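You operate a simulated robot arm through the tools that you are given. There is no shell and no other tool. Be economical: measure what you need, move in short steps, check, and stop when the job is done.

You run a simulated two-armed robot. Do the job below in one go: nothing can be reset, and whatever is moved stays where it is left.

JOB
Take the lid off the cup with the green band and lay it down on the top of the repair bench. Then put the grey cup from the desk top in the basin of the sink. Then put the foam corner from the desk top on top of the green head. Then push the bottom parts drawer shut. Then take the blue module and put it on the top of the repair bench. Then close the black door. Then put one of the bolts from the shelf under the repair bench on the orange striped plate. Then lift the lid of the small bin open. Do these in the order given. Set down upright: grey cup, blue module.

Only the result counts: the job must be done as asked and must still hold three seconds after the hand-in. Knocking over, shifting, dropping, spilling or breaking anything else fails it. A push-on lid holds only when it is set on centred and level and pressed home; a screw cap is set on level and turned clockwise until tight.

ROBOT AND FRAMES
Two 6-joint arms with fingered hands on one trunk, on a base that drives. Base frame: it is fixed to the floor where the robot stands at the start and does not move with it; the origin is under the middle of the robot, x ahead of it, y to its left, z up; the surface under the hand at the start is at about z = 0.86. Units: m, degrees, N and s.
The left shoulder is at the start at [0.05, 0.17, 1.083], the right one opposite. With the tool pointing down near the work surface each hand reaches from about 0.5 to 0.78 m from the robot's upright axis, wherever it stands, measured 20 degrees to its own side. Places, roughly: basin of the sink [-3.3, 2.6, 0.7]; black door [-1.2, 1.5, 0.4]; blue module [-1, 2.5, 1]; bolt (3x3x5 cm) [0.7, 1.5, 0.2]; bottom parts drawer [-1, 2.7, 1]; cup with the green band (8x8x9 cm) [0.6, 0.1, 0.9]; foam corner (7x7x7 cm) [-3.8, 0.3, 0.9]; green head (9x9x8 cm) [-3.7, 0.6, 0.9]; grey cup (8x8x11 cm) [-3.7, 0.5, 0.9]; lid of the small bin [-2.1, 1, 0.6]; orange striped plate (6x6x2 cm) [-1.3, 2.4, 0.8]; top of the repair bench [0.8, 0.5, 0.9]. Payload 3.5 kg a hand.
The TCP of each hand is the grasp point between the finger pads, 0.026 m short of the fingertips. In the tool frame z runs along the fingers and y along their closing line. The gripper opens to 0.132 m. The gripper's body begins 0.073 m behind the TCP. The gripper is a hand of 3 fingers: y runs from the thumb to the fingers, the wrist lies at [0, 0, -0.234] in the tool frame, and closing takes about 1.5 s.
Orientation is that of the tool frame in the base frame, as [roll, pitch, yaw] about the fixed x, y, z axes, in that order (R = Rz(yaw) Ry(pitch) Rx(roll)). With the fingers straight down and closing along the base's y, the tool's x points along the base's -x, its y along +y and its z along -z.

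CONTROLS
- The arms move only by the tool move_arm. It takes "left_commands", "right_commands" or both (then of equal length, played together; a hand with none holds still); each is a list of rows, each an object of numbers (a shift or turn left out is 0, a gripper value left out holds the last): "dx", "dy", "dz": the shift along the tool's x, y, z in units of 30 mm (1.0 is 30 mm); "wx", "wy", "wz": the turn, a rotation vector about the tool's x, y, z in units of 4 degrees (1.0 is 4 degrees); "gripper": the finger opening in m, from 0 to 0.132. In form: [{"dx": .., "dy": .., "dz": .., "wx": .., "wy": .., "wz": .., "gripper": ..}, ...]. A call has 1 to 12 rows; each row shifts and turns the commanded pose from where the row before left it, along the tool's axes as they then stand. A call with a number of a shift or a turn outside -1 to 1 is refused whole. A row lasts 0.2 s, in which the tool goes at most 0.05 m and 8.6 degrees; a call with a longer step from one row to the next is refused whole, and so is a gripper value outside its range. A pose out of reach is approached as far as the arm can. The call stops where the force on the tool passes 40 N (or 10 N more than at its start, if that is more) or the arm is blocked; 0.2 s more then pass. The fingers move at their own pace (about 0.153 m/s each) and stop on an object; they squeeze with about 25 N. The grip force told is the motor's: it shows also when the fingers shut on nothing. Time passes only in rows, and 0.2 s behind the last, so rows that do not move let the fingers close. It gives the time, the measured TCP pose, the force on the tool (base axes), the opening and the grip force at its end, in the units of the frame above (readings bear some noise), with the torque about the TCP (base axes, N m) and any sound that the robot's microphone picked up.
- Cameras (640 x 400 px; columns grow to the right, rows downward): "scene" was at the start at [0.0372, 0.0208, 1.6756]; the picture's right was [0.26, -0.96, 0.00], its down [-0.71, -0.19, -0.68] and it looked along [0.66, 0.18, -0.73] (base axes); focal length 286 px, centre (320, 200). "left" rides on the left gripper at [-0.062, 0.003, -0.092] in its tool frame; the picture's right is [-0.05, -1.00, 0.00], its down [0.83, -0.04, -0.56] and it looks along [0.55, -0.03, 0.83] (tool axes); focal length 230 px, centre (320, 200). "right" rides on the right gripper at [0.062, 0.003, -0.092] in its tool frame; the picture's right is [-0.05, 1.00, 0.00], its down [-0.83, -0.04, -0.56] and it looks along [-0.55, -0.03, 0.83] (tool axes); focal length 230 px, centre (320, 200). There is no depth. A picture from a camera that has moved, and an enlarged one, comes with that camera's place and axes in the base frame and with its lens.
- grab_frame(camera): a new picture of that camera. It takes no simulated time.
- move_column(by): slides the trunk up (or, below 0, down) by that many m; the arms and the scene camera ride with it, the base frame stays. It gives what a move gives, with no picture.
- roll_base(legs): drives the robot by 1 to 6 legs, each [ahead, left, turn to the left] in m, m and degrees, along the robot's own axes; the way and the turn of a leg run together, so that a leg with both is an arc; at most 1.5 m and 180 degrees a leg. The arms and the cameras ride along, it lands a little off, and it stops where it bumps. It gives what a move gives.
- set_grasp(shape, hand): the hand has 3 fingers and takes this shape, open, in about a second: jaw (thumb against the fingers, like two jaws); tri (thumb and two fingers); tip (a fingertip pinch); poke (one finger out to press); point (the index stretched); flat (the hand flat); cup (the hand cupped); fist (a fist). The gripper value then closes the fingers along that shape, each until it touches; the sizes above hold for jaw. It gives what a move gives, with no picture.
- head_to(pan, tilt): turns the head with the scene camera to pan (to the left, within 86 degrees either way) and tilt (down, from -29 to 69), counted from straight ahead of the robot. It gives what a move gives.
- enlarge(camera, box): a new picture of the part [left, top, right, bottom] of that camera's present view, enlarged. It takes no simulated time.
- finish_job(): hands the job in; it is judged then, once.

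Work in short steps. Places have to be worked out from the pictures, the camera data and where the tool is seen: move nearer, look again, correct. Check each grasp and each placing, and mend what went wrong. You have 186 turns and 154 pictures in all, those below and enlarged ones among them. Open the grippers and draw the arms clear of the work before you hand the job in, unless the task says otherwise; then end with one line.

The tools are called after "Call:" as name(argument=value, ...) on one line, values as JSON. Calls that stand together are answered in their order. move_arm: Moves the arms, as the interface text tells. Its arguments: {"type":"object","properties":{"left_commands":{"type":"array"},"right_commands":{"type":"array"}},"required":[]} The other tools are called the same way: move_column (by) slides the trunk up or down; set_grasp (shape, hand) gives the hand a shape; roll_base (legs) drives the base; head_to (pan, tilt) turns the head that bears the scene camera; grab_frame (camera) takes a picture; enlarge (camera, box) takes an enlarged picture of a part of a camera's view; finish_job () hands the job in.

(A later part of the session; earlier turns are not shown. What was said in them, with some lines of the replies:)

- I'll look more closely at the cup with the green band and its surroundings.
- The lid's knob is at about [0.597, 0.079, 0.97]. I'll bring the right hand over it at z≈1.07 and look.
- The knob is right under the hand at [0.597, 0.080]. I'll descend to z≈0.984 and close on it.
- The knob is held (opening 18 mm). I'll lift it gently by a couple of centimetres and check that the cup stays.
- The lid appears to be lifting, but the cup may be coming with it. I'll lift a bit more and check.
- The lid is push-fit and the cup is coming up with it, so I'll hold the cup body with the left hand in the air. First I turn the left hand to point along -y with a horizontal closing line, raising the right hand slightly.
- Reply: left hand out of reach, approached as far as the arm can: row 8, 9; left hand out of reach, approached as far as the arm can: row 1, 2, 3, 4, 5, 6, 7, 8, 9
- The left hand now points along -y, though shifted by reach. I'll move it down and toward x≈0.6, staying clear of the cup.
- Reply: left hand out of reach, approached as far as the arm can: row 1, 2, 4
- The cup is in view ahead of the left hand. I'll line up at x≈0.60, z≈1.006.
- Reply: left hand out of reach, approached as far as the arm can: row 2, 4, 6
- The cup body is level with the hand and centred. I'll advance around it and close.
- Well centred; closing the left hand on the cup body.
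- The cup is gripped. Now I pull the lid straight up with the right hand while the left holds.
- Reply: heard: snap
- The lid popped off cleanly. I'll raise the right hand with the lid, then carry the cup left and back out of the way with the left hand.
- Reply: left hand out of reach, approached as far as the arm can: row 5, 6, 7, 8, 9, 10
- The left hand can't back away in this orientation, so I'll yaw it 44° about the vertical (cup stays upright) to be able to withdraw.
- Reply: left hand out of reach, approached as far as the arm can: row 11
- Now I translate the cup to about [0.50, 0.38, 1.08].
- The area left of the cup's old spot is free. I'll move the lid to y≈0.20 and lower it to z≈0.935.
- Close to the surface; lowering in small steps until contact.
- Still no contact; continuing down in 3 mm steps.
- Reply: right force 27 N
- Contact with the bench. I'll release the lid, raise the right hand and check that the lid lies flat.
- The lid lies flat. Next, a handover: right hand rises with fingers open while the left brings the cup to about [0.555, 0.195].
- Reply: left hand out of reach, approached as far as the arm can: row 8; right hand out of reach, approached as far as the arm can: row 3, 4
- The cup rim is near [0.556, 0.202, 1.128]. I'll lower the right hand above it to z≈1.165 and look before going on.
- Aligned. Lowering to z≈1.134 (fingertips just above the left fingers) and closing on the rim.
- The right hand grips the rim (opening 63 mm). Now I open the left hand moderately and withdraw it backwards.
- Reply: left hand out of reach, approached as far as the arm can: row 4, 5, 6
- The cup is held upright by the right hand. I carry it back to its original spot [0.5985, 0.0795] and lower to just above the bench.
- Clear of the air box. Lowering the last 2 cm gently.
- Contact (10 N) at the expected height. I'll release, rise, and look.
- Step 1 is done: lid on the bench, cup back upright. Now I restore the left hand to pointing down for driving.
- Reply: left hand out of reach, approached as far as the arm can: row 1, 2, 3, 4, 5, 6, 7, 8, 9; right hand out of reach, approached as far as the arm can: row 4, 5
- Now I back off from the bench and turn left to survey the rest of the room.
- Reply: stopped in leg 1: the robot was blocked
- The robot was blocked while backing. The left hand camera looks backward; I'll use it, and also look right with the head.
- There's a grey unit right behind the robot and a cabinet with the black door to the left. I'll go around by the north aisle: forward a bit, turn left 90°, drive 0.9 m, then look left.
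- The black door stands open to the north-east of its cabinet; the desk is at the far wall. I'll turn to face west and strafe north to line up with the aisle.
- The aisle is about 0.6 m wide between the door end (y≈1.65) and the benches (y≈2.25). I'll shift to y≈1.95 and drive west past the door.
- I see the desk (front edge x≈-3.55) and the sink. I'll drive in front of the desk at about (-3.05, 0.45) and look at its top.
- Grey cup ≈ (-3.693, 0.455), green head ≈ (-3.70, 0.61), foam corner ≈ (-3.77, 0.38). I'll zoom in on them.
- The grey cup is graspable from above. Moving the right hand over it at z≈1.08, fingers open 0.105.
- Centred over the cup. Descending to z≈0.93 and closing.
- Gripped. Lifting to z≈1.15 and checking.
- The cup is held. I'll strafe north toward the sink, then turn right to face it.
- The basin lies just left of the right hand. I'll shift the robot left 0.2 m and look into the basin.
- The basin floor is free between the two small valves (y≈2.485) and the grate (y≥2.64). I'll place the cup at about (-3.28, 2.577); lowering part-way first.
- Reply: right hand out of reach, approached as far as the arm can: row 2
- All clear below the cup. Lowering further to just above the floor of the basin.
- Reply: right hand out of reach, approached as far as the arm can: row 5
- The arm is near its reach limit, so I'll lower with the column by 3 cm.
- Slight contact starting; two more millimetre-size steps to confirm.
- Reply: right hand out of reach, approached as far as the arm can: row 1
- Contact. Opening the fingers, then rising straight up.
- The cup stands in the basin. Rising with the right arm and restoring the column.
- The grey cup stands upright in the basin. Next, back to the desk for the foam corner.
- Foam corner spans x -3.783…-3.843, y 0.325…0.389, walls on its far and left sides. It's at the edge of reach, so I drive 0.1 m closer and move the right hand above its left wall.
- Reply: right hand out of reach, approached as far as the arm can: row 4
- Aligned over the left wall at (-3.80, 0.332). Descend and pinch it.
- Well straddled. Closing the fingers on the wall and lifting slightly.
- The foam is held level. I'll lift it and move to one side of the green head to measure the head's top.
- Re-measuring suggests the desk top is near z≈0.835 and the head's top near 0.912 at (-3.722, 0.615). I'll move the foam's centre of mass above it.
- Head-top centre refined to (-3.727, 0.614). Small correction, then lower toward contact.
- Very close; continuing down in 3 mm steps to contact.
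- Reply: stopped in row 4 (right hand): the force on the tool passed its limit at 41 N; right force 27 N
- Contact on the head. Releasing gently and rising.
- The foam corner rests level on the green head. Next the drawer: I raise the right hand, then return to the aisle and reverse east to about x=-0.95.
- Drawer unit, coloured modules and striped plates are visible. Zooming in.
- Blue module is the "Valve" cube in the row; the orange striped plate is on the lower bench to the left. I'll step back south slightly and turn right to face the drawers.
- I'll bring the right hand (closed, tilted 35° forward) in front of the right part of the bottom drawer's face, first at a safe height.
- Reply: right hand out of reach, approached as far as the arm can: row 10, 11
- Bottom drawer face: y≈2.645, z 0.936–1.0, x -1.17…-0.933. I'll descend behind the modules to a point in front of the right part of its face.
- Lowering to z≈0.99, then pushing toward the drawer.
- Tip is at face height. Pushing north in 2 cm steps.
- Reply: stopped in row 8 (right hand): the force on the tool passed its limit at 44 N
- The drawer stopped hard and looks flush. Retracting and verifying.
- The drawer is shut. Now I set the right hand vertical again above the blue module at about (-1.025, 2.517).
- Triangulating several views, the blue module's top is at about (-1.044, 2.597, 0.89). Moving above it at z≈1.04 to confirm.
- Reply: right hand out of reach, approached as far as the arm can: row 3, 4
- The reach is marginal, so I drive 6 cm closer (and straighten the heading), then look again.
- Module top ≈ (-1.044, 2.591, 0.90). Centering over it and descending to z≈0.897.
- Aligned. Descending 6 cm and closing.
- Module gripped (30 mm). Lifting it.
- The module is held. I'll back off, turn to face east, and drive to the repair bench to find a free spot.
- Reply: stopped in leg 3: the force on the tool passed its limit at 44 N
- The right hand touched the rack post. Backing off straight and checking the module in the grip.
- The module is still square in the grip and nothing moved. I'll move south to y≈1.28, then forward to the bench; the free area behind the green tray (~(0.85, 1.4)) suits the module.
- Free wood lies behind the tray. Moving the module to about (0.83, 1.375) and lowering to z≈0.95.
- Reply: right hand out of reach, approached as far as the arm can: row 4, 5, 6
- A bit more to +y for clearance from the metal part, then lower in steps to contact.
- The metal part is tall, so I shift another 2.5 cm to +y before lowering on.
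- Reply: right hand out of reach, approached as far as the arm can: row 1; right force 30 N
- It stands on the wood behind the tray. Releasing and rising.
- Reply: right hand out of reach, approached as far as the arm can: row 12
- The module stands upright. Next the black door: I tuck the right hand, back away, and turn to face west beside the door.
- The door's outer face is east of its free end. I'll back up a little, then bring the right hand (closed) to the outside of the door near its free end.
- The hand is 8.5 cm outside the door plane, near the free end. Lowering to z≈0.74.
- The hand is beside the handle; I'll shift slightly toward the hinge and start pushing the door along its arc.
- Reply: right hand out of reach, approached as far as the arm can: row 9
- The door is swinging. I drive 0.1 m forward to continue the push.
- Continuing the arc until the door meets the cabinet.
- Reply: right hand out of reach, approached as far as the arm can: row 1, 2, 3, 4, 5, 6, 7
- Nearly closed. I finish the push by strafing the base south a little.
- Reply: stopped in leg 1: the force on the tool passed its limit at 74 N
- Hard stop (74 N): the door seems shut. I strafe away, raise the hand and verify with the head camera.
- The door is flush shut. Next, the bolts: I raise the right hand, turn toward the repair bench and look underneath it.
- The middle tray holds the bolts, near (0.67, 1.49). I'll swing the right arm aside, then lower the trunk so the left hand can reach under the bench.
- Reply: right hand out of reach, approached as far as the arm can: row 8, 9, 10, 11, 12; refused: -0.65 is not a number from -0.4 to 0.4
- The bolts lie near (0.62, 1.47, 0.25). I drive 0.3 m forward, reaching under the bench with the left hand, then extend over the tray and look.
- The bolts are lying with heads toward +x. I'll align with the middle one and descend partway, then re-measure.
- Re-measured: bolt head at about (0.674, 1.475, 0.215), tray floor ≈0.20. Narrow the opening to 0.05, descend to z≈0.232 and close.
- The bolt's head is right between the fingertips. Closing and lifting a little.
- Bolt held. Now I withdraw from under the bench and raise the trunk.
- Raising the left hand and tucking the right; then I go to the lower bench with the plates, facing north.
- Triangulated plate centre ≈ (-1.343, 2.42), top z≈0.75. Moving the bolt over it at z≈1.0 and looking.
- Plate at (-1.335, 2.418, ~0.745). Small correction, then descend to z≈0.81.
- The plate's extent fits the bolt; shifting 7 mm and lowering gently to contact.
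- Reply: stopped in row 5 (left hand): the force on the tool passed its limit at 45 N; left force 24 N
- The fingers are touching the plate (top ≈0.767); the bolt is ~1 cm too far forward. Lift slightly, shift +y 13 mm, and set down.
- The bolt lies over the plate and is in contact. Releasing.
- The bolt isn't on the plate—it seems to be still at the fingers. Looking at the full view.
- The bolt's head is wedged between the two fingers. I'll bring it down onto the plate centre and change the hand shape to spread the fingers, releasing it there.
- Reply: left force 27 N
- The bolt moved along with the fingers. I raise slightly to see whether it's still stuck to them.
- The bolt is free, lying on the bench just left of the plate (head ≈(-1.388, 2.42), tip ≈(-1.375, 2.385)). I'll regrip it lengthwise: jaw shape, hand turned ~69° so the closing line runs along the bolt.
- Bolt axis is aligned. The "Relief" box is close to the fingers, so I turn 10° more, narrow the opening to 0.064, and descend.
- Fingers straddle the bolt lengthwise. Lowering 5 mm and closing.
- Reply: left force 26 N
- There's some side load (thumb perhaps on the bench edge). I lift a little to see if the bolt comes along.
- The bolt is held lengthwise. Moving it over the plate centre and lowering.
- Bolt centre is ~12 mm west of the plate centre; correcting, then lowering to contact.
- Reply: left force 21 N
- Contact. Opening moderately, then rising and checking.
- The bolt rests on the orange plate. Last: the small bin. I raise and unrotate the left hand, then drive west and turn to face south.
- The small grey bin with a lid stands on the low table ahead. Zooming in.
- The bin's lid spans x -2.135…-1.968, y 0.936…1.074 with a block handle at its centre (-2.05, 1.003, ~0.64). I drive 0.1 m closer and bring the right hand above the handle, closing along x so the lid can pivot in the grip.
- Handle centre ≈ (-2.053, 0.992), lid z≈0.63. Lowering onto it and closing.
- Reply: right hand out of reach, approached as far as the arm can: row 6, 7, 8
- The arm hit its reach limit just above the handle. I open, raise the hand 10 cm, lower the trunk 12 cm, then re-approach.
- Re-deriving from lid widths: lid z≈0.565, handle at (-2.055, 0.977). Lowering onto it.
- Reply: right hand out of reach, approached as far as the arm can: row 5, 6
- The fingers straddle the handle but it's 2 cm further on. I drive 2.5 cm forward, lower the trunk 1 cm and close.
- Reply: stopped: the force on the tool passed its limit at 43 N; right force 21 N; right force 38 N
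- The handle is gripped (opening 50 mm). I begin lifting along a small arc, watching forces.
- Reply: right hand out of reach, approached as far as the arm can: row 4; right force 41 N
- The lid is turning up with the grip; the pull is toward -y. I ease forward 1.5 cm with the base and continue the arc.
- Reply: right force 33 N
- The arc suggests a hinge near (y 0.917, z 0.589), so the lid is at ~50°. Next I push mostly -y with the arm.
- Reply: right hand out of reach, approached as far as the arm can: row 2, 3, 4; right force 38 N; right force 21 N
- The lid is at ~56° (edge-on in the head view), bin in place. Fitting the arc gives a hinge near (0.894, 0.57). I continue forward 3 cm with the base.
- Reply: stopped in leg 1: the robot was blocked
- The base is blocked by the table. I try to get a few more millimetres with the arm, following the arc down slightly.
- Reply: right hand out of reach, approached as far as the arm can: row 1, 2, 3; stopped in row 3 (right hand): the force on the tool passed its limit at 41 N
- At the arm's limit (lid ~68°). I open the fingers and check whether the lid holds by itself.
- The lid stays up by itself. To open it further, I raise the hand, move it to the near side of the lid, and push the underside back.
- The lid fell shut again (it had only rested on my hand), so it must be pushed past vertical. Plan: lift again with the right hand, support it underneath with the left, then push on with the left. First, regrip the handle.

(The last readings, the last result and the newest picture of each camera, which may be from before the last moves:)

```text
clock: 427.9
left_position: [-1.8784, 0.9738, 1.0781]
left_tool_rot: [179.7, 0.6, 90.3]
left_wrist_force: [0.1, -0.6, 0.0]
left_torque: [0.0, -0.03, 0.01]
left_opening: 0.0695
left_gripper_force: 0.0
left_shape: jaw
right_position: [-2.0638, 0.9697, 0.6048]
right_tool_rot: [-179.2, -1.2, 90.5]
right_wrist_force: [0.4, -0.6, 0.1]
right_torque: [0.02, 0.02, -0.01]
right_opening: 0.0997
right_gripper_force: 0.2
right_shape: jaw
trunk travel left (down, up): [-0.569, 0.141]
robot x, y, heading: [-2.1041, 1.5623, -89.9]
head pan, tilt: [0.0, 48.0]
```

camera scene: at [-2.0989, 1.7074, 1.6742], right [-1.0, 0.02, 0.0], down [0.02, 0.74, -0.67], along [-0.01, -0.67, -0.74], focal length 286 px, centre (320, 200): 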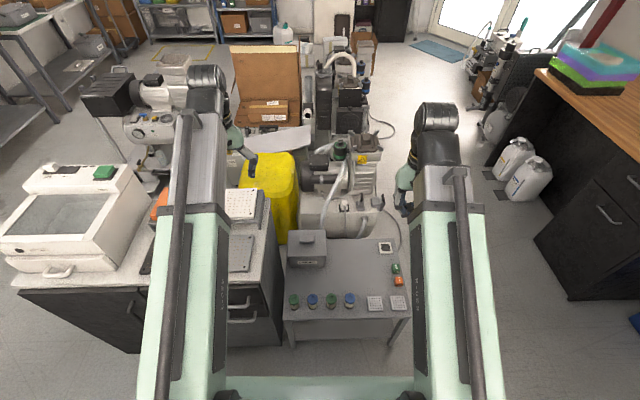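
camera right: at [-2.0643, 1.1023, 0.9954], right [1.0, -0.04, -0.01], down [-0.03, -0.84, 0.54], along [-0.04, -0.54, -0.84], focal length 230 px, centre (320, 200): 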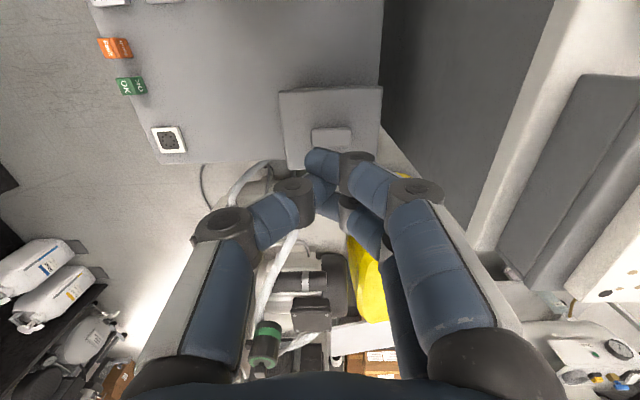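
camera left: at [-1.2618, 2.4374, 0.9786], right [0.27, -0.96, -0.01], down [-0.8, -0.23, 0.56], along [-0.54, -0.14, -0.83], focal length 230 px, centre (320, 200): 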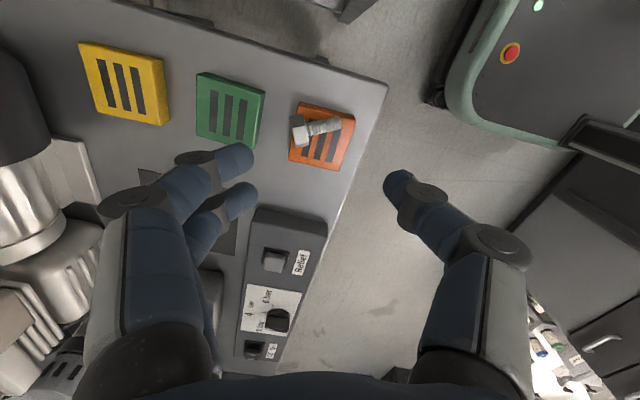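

Call:
move_arm(right_commands=[{"dx": -0.2}, {"gripper": 0.03}, {}, {}, {}, {"dx": -0.233, "dz": -0.333}, {"dx": -0.22, "dz": -0.24}, {"dx": -0.22, "dz": -0.24}, {"dx": -0.28, "dz": -0.18}, {"dx": -0.28, "dz": -0.18}, {}])

```text
clock: 430.3
left_position: [-1.8788, 0.9757, 1.0775]
left_tool_rot: [179.8, 0.6, 90.3]
left_wrist_force: [-0.3, 0.2, 0.2]
left_torque: [-0.02, 0.03, 0.0]
left_opening: 0.0695
left_gripper_force: 0.1
left_shape: jaw
right_position: [-2.0646, 0.9246, 0.6406]
right_tool_rot: [-179.2, -1.2, 90.4]
right_wrist_force: [-13.5, 0.6, -7.6]
right_torque: [0.18, -0.28, -0.2]
right_opening: 0.0355
right_gripper_force: 25.2
right_shape: jaw
trunk travel left (down, up): [-0.569, 0.141]
robot x, y, heading: [-2.1027, 1.5622, -90.3]
head pan, tilt: [0.0, 48.0]
```

Call:
move_arm(right_commands=[{"dx": -0.31, "dz": -0.1}, {"dx": -0.31, "dz": -0.1}, {"dx": -0.35, "dz": 0.0}, {}])

Call:
grab_frame(camera="right")

```text
clock: 431.3
left_position: [-1.8804, 0.9744, 1.0778]
left_tool_rot: [179.7, 0.6, 90.3]
left_wrist_force: [0.2, -0.3, -0.2]
left_torque: [-0.02, -0.03, 0.0]
left_opening: 0.0693
left_gripper_force: 0.0
left_shape: jaw
right_position: [-2.0636, 0.8967, 0.6458]
right_tool_rot: [-179.2, -1.4, 90.5]
right_wrist_force: [-16.6, 7.6, -13.6]
right_torque: [0.41, -0.07, 0.89]
right_opening: 0.0352
right_gripper_force: 25.0
right_shape: jaw
trunk travel left (down, up): [-0.569, 0.141]
robot x, y, heading: [-2.1015, 1.5646, -90.0]
head pan, tilt: [0.0, 48.0]
```

```text
3 pictures are left
camera right: at [-2.0597, 0.9571, 0.7388], right [1.0, -0.04, -0.01], down [-0.03, -0.84, 0.54], along [-0.04, -0.53, -0.84], focal length 230 px, centre (320, 200)
```

right: 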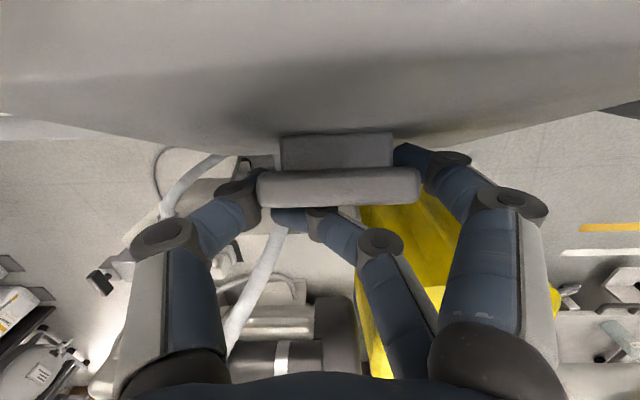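

The lid is up again (~66°) and held. Now I bring the closed left hand down on the near side of the lid, with a 20° tilt.

Call:
move_arm(left_commands=[{"dy": -0.85, "dx": 0.55, "gripper": 0.0}, {"dy": -0.85, "dx": 0.55}, {"dy": -0.85, "dx": 0.55}, {"dy": -0.85, "dx": 0.55}, {"dz": 1}, {"dz": 1}, {"dz": 1}, {"dz": 1}, {"dz": 1}, {"dz": 1}, {"dz": 1}, {"dz": 1}])

Call:
move_arm(left_commands=[{"dz": 1}, {"dz": 1}, {"dz": 1}, {"dz": 1}, {"dz": 1}, {"dz": 0.3}, {"wy": -1}, {"wy": -1}, {"wy": -1}, {"wy": -1}, {"wy": -1}, {}])

```text
clock: 433.9
left_position: [-1.9801, 1.0368, 0.8365]
left_tool_rot: [179.8, 0.6, 90.2]
left_wrist_force: [0.1, 0.0, 0.5]
left_torque: [-0.01, -0.01, -0.01]
left_opening: 0.0
left_gripper_force: 24.6
left_shape: jaw
right_position: [-2.0637, 0.8964, 0.645]
right_tool_rot: [-179.2, -1.3, 90.5]
right_wrist_force: [-20.8, 6.9, -20.3]
right_torque: [0.39, 0.0, 0.94]
right_opening: 0.0355
right_gripper_force: 25.2
right_shape: jaw
trunk travel left (down, up): [-0.569, 0.141]
robot x, y, heading: [-2.1032, 1.5649, -90.0]
head pan, tilt: [0.0, 48.0]
```

```text
clock: 436.5
left_position: [-1.9799, 1.0348, 0.6771]
left_tool_rot: [179.5, 20.6, 90.3]
left_wrist_force: [0.4, 0.2, 0.7]
left_torque: [-0.03, -0.01, 0.01]
left_opening: 0.0
left_gripper_force: 24.8
left_shape: jaw
right_position: [-2.0627, 0.8958, 0.6452]
right_tool_rot: [-179.2, -1.3, 90.5]
right_wrist_force: [-20.5, 6.8, -18.6]
right_torque: [0.37, 0.03, 0.9]
right_opening: 0.0353
right_gripper_force: 25.1
right_shape: jaw
trunk travel left (down, up): [-0.569, 0.141]
robot x, y, heading: [-2.0995, 1.5655, -89.7]
head pan, tilt: [0.0, 48.0]
```

Left hand is in place. Moving it toward the lid's underside.

Call:
move_arm(left_commands=[{"dx": -0.47, "dz": 0.176}, {"dx": -0.47, "dz": 0.176}, {"dx": -0.47, "dz": 0.176}, {"dx": -0.47, "dz": 0.176}, {"dx": -0.3, "dz": 0.11}, {}])

```text
clock: 437.6
left_position: [-1.9778, 0.9741, 0.676]
left_tool_rot: [179.6, 20.0, 90.2]
left_wrist_force: [0.1, 5.6, -2.6]
left_torque: [0.06, 0.03, 0.05]
left_opening: 0.0
left_gripper_force: 25.0
left_shape: jaw
right_position: [-2.0655, 0.8934, 0.6451]
right_tool_rot: [-179.1, -0.8, 90.6]
right_wrist_force: [-7.1, -5.6, -10.6]
right_torque: [0.16, -0.16, 1.31]
right_opening: 0.0354
right_gripper_force: 25.0
right_shape: jaw
trunk travel left (down, up): [-0.569, 0.141]
robot x, y, heading: [-2.1027, 1.5643, -90.0]
head pan, tilt: [0.0, 48.0]
stopped in row 5 (right hand): the force on the tool passed its limit at 44 N (the readings are from after the stop); the commanded pose is now the measured one
```

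Left hand contacts the underside. Releasing the right hand's grip and withdrawing it straight up.

Call:
move_arm(right_commands=[{"gripper": 0.1}, {}, {}, {"dz": -0.6}, {"dz": -1}, {"dz": -1}, {"dz": -1}, {"dz": -1}, {"dz": -1}, {"dz": -1}, {"dz": -1}, {"dz": -1}])

```text
clock: 440.2
left_position: [-1.9773, 0.9725, 0.6786]
left_tool_rot: [179.6, 20.2, 90.3]
left_wrist_force: [-0.5, -0.3, -0.2]
left_torque: [0.04, -0.01, 0.02]
left_opening: 0.0001
left_gripper_force: 24.7
left_shape: jaw
right_position: [-2.0585, 0.8889, 0.9041]
right_tool_rot: [-179.2, -0.8, 90.6]
right_wrist_force: [0.0, -0.4, -0.2]
right_torque: [-0.05, 0.03, 0.0]
right_opening: 0.0998
right_gripper_force: 0.1
right_shape: jaw
trunk travel left (down, up): [-0.569, 0.141]
robot x, y, heading: [-2.1021, 1.5656, -90.0]
head pan, tilt: [0.0, 48.0]
```

Call:
grab_frame(camera="right")

```text
2 pictures are left
camera right: at [-2.0547, 0.951, 0.9973], right [1.0, -0.04, -0.02], down [-0.03, -0.84, 0.54], along [-0.04, -0.54, -0.84], focal length 230 px, centre (320, 200)
```

right: 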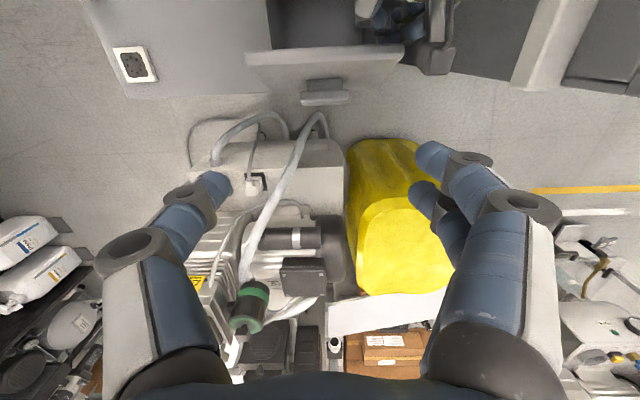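

The lid is nearly vertical, resting on the left hand. I move the right hand up and aside, then push the lid past vertical with the left.

Call:
move_arm(right_commands=[{"dz": -1, "dy": -0.8}, {"dz": -1, "dy": -0.9}, {"dz": -1, "dy": -0.9}, {"dy": -0.9}, {"dy": -0.9}, {"dy": -0.9}, {}])

Call:
move_arm(left_commands=[{"dx": -0.6, "dz": 0.226}, {"dx": -0.6, "dz": 0.226}, {"dx": -0.6, "dz": 0.226}, {"dx": -0.6, "dz": 0.226}, {"dx": -0.5, "dz": 0.188}, {"dx": -0.5, "dz": 0.188}, {}])

```text
clock: 441.9
left_position: [-1.9778, 0.9734, 0.6769]
left_tool_rot: [179.5, 20.2, 90.4]
left_wrist_force: [0.0, -0.1, -0.2]
left_torque: [-0.02, 0.03, 0.0]
left_opening: 0.0002
left_gripper_force: 25.3
left_shape: jaw
right_position: [-2.218, 0.8874, 0.996]
right_tool_rot: [-179.1, -0.7, 90.5]
right_wrist_force: [-0.2, 0.7, -0.1]
right_torque: [0.0, 0.0, -0.03]
right_opening: 0.0996
right_gripper_force: 0.0
right_shape: jaw
trunk travel left (down, up): [-0.569, 0.141]
robot x, y, heading: [-2.1012, 1.5627, -89.9]
head pan, tilt: [0.0, 48.0]
```

```text
clock: 442.9
left_position: [-1.9732, 0.9032, 0.6723]
left_tool_rot: [179.5, 18.7, 90.3]
left_wrist_force: [2.7, 17.7, 8.3]
left_torque: [0.14, -0.04, -0.04]
left_opening: 0.0
left_gripper_force: 25.0
left_shape: jaw
right_position: [-2.2163, 0.8879, 0.9962]
right_tool_rot: [-179.1, -0.7, 90.6]
right_wrist_force: [-0.5, -0.8, 0.0]
right_torque: [0.03, 0.02, -0.01]
right_opening: 0.0998
right_gripper_force: 0.0
right_shape: jaw
trunk travel left (down, up): [-0.569, 0.141]
robot x, y, heading: [-2.1037, 1.5618, -89.9]
head pan, tilt: [0.0, 48.0]
stopped in row 5 (left hand): the force on the tool passed its limit at 51 N (the readings are from after the stop); the commanded pose is now the measured one
```

Hard stop at ~100°: the lid has reached its end position. I back the left hand off and check that it stays open.

Call:
move_arm(left_commands=[{"dx": 0.47, "dz": -0.176}, {"dx": 0.6, "dz": -0.226}, {"dx": 0.6, "dz": -0.226}, {"dx": 0.6, "dz": -0.226}, {"dz": -1}, {"dz": -1}, {"dz": -1}, {"dz": -1}, {"dz": -1}, {"dz": -1}, {}])

Call:
enlarge(camera="scene", box=[200, 160, 440, 320])

```text
clock: 445.3
left_position: [-1.9773, 1.0177, 0.8441]
left_tool_rot: [179.4, 18.8, 90.3]
left_wrist_force: [-0.9, -0.2, 0.2]
left_torque: [0.0, 0.02, 0.06]
left_opening: 0.0
left_gripper_force: 25.0
left_shape: jaw
left hand out of reach, approached as far as the arm can: row 10
right_position: [-2.2168, 0.8881, 0.9962]
right_tool_rot: [-179.2, -0.6, 90.6]
right_wrist_force: [0.3, -0.1, -0.3]
right_torque: [-0.02, -0.02, 0.03]
right_opening: 0.0998
right_gripper_force: 0.1
right_shape: jaw
trunk travel left (down, up): [-0.569, 0.141]
robot x, y, heading: [-2.103, 1.5631, -89.9]
head pan, tilt: [0.0, 48.0]
```

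```text
2.50 times, centred on (320, 240) of scene
camera zoom: at [-2.1015, 1.5248, 1.5451], right [-1.0, 0.0, 0.0], down [0.0, 0.74, -0.67], along [0.0, -0.67, -0.74], focal length 715 px, centre (320, 100)
```

zoom: 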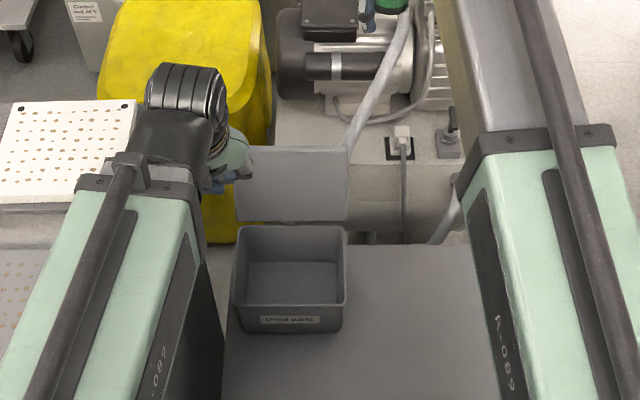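

The lid is fully open and stands by itself. I back away, raise the trunk and open both hands.

Call:
roll_base(legs=[[-0.22, 0, 0]])

Call:
move_column(by=0.12)

Call:
move_arm(left_commands=[{"gripper": 0.1}, {}, {"dz": -0.8}, {"dz": -0.8}, {"dz": -0.8}, {}])

Call:
enlarge(camera="scene", box=[220, 130, 440, 290])

```text
clock: 447.0
left_position: [-1.9793, 1.2382, 0.8434]
left_tool_rot: [179.4, 19.0, 90.2]
left_wrist_force: [1.0, 0.4, 0.1]
left_torque: [0.01, -0.04, -0.01]
left_opening: 0.0002
left_gripper_force: 25.1
left_shape: jaw
right_position: [-2.2183, 1.1101, 0.9967]
right_tool_rot: [-179.1, -0.7, 90.5]
right_wrist_force: [0.1, 1.2, -0.4]
right_torque: [-0.01, 0.02, -0.01]
right_opening: 0.0998
right_gripper_force: 0.0
right_shape: jaw
trunk travel left (down, up): [-0.569, 0.141]
robot x, y, heading: [-2.099, 1.7843, -90.1]
head pan, tilt: [0.0, 48.0]
```

```text
clock: 448.5
left_position: [-1.9785, 1.2388, 0.9638]
left_tool_rot: [179.4, 19.0, 90.2]
left_wrist_force: [-0.1, 0.5, 0.9]
left_torque: [0.0, 0.02, -0.02]
left_opening: 0.0001
left_gripper_force: 25.0
left_shape: jaw
right_position: [-2.2168, 1.1086, 1.1167]
right_tool_rot: [-179.2, -0.7, 90.4]
right_wrist_force: [0.0, -0.2, 0.9]
right_torque: [0.05, -0.01, 0.01]
right_opening: 0.0999
right_gripper_force: 0.0
right_shape: jaw
trunk travel left (down, up): [-0.689, 0.021]
robot x, y, heading: [-2.0958, 1.7832, -90.3]
head pan, tilt: [0.0, 48.0]
```

```text
clock: 449.9
left_position: [-1.9828, 1.2408, 1.0342]
left_tool_rot: [179.4, 18.7, 90.3]
left_wrist_force: [-0.2, -0.4, -0.1]
left_torque: [0.02, -0.02, -0.02]
left_opening: 0.0994
left_gripper_force: 0.0
left_shape: jaw
left hand out of reach, approached as far as the arm can: row 3, 4, 5
right_position: [-2.2179, 1.1084, 1.117]
right_tool_rot: [-179.2, -0.6, 90.6]
right_wrist_force: [-0.3, -0.2, 0.0]
right_torque: [-0.02, 0.01, -0.01]
right_opening: 0.1001
right_gripper_force: 0.1
right_shape: jaw
trunk travel left (down, up): [-0.689, 0.021]
robot x, y, heading: [-2.1021, 1.7827, -90.2]
head pan, tilt: [0.0, 48.0]
```

```text
2.50 times, centred on (330, 210) of scene
camera zoom: at [-2.1015, 1.7461, 1.6651], right [-1.0, 0.0, 0.0], down [0.0, 0.74, -0.67], along [0.0, -0.67, -0.74], focal length 715 px, centre (295, 175)
```

zoom: 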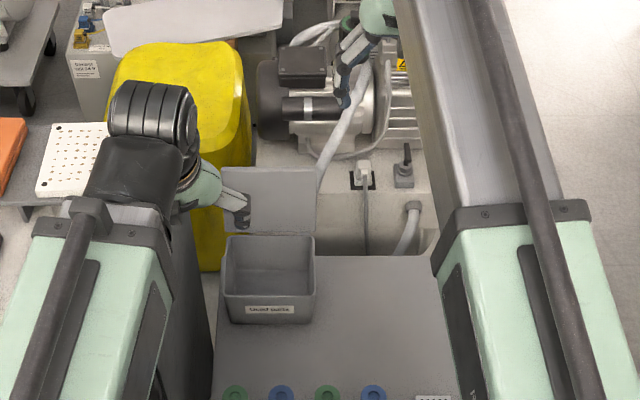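

The bin lid stays open with both arms clear and both grippers open, so I'm handing the job in.

Call:
finish_job()

```text
The job is handed in.
```

All eight steps were done in the order given and handed in. I don't have the judge's verdict, and with no pictures left I didn't re-check the earlier placements just before the hand-in.
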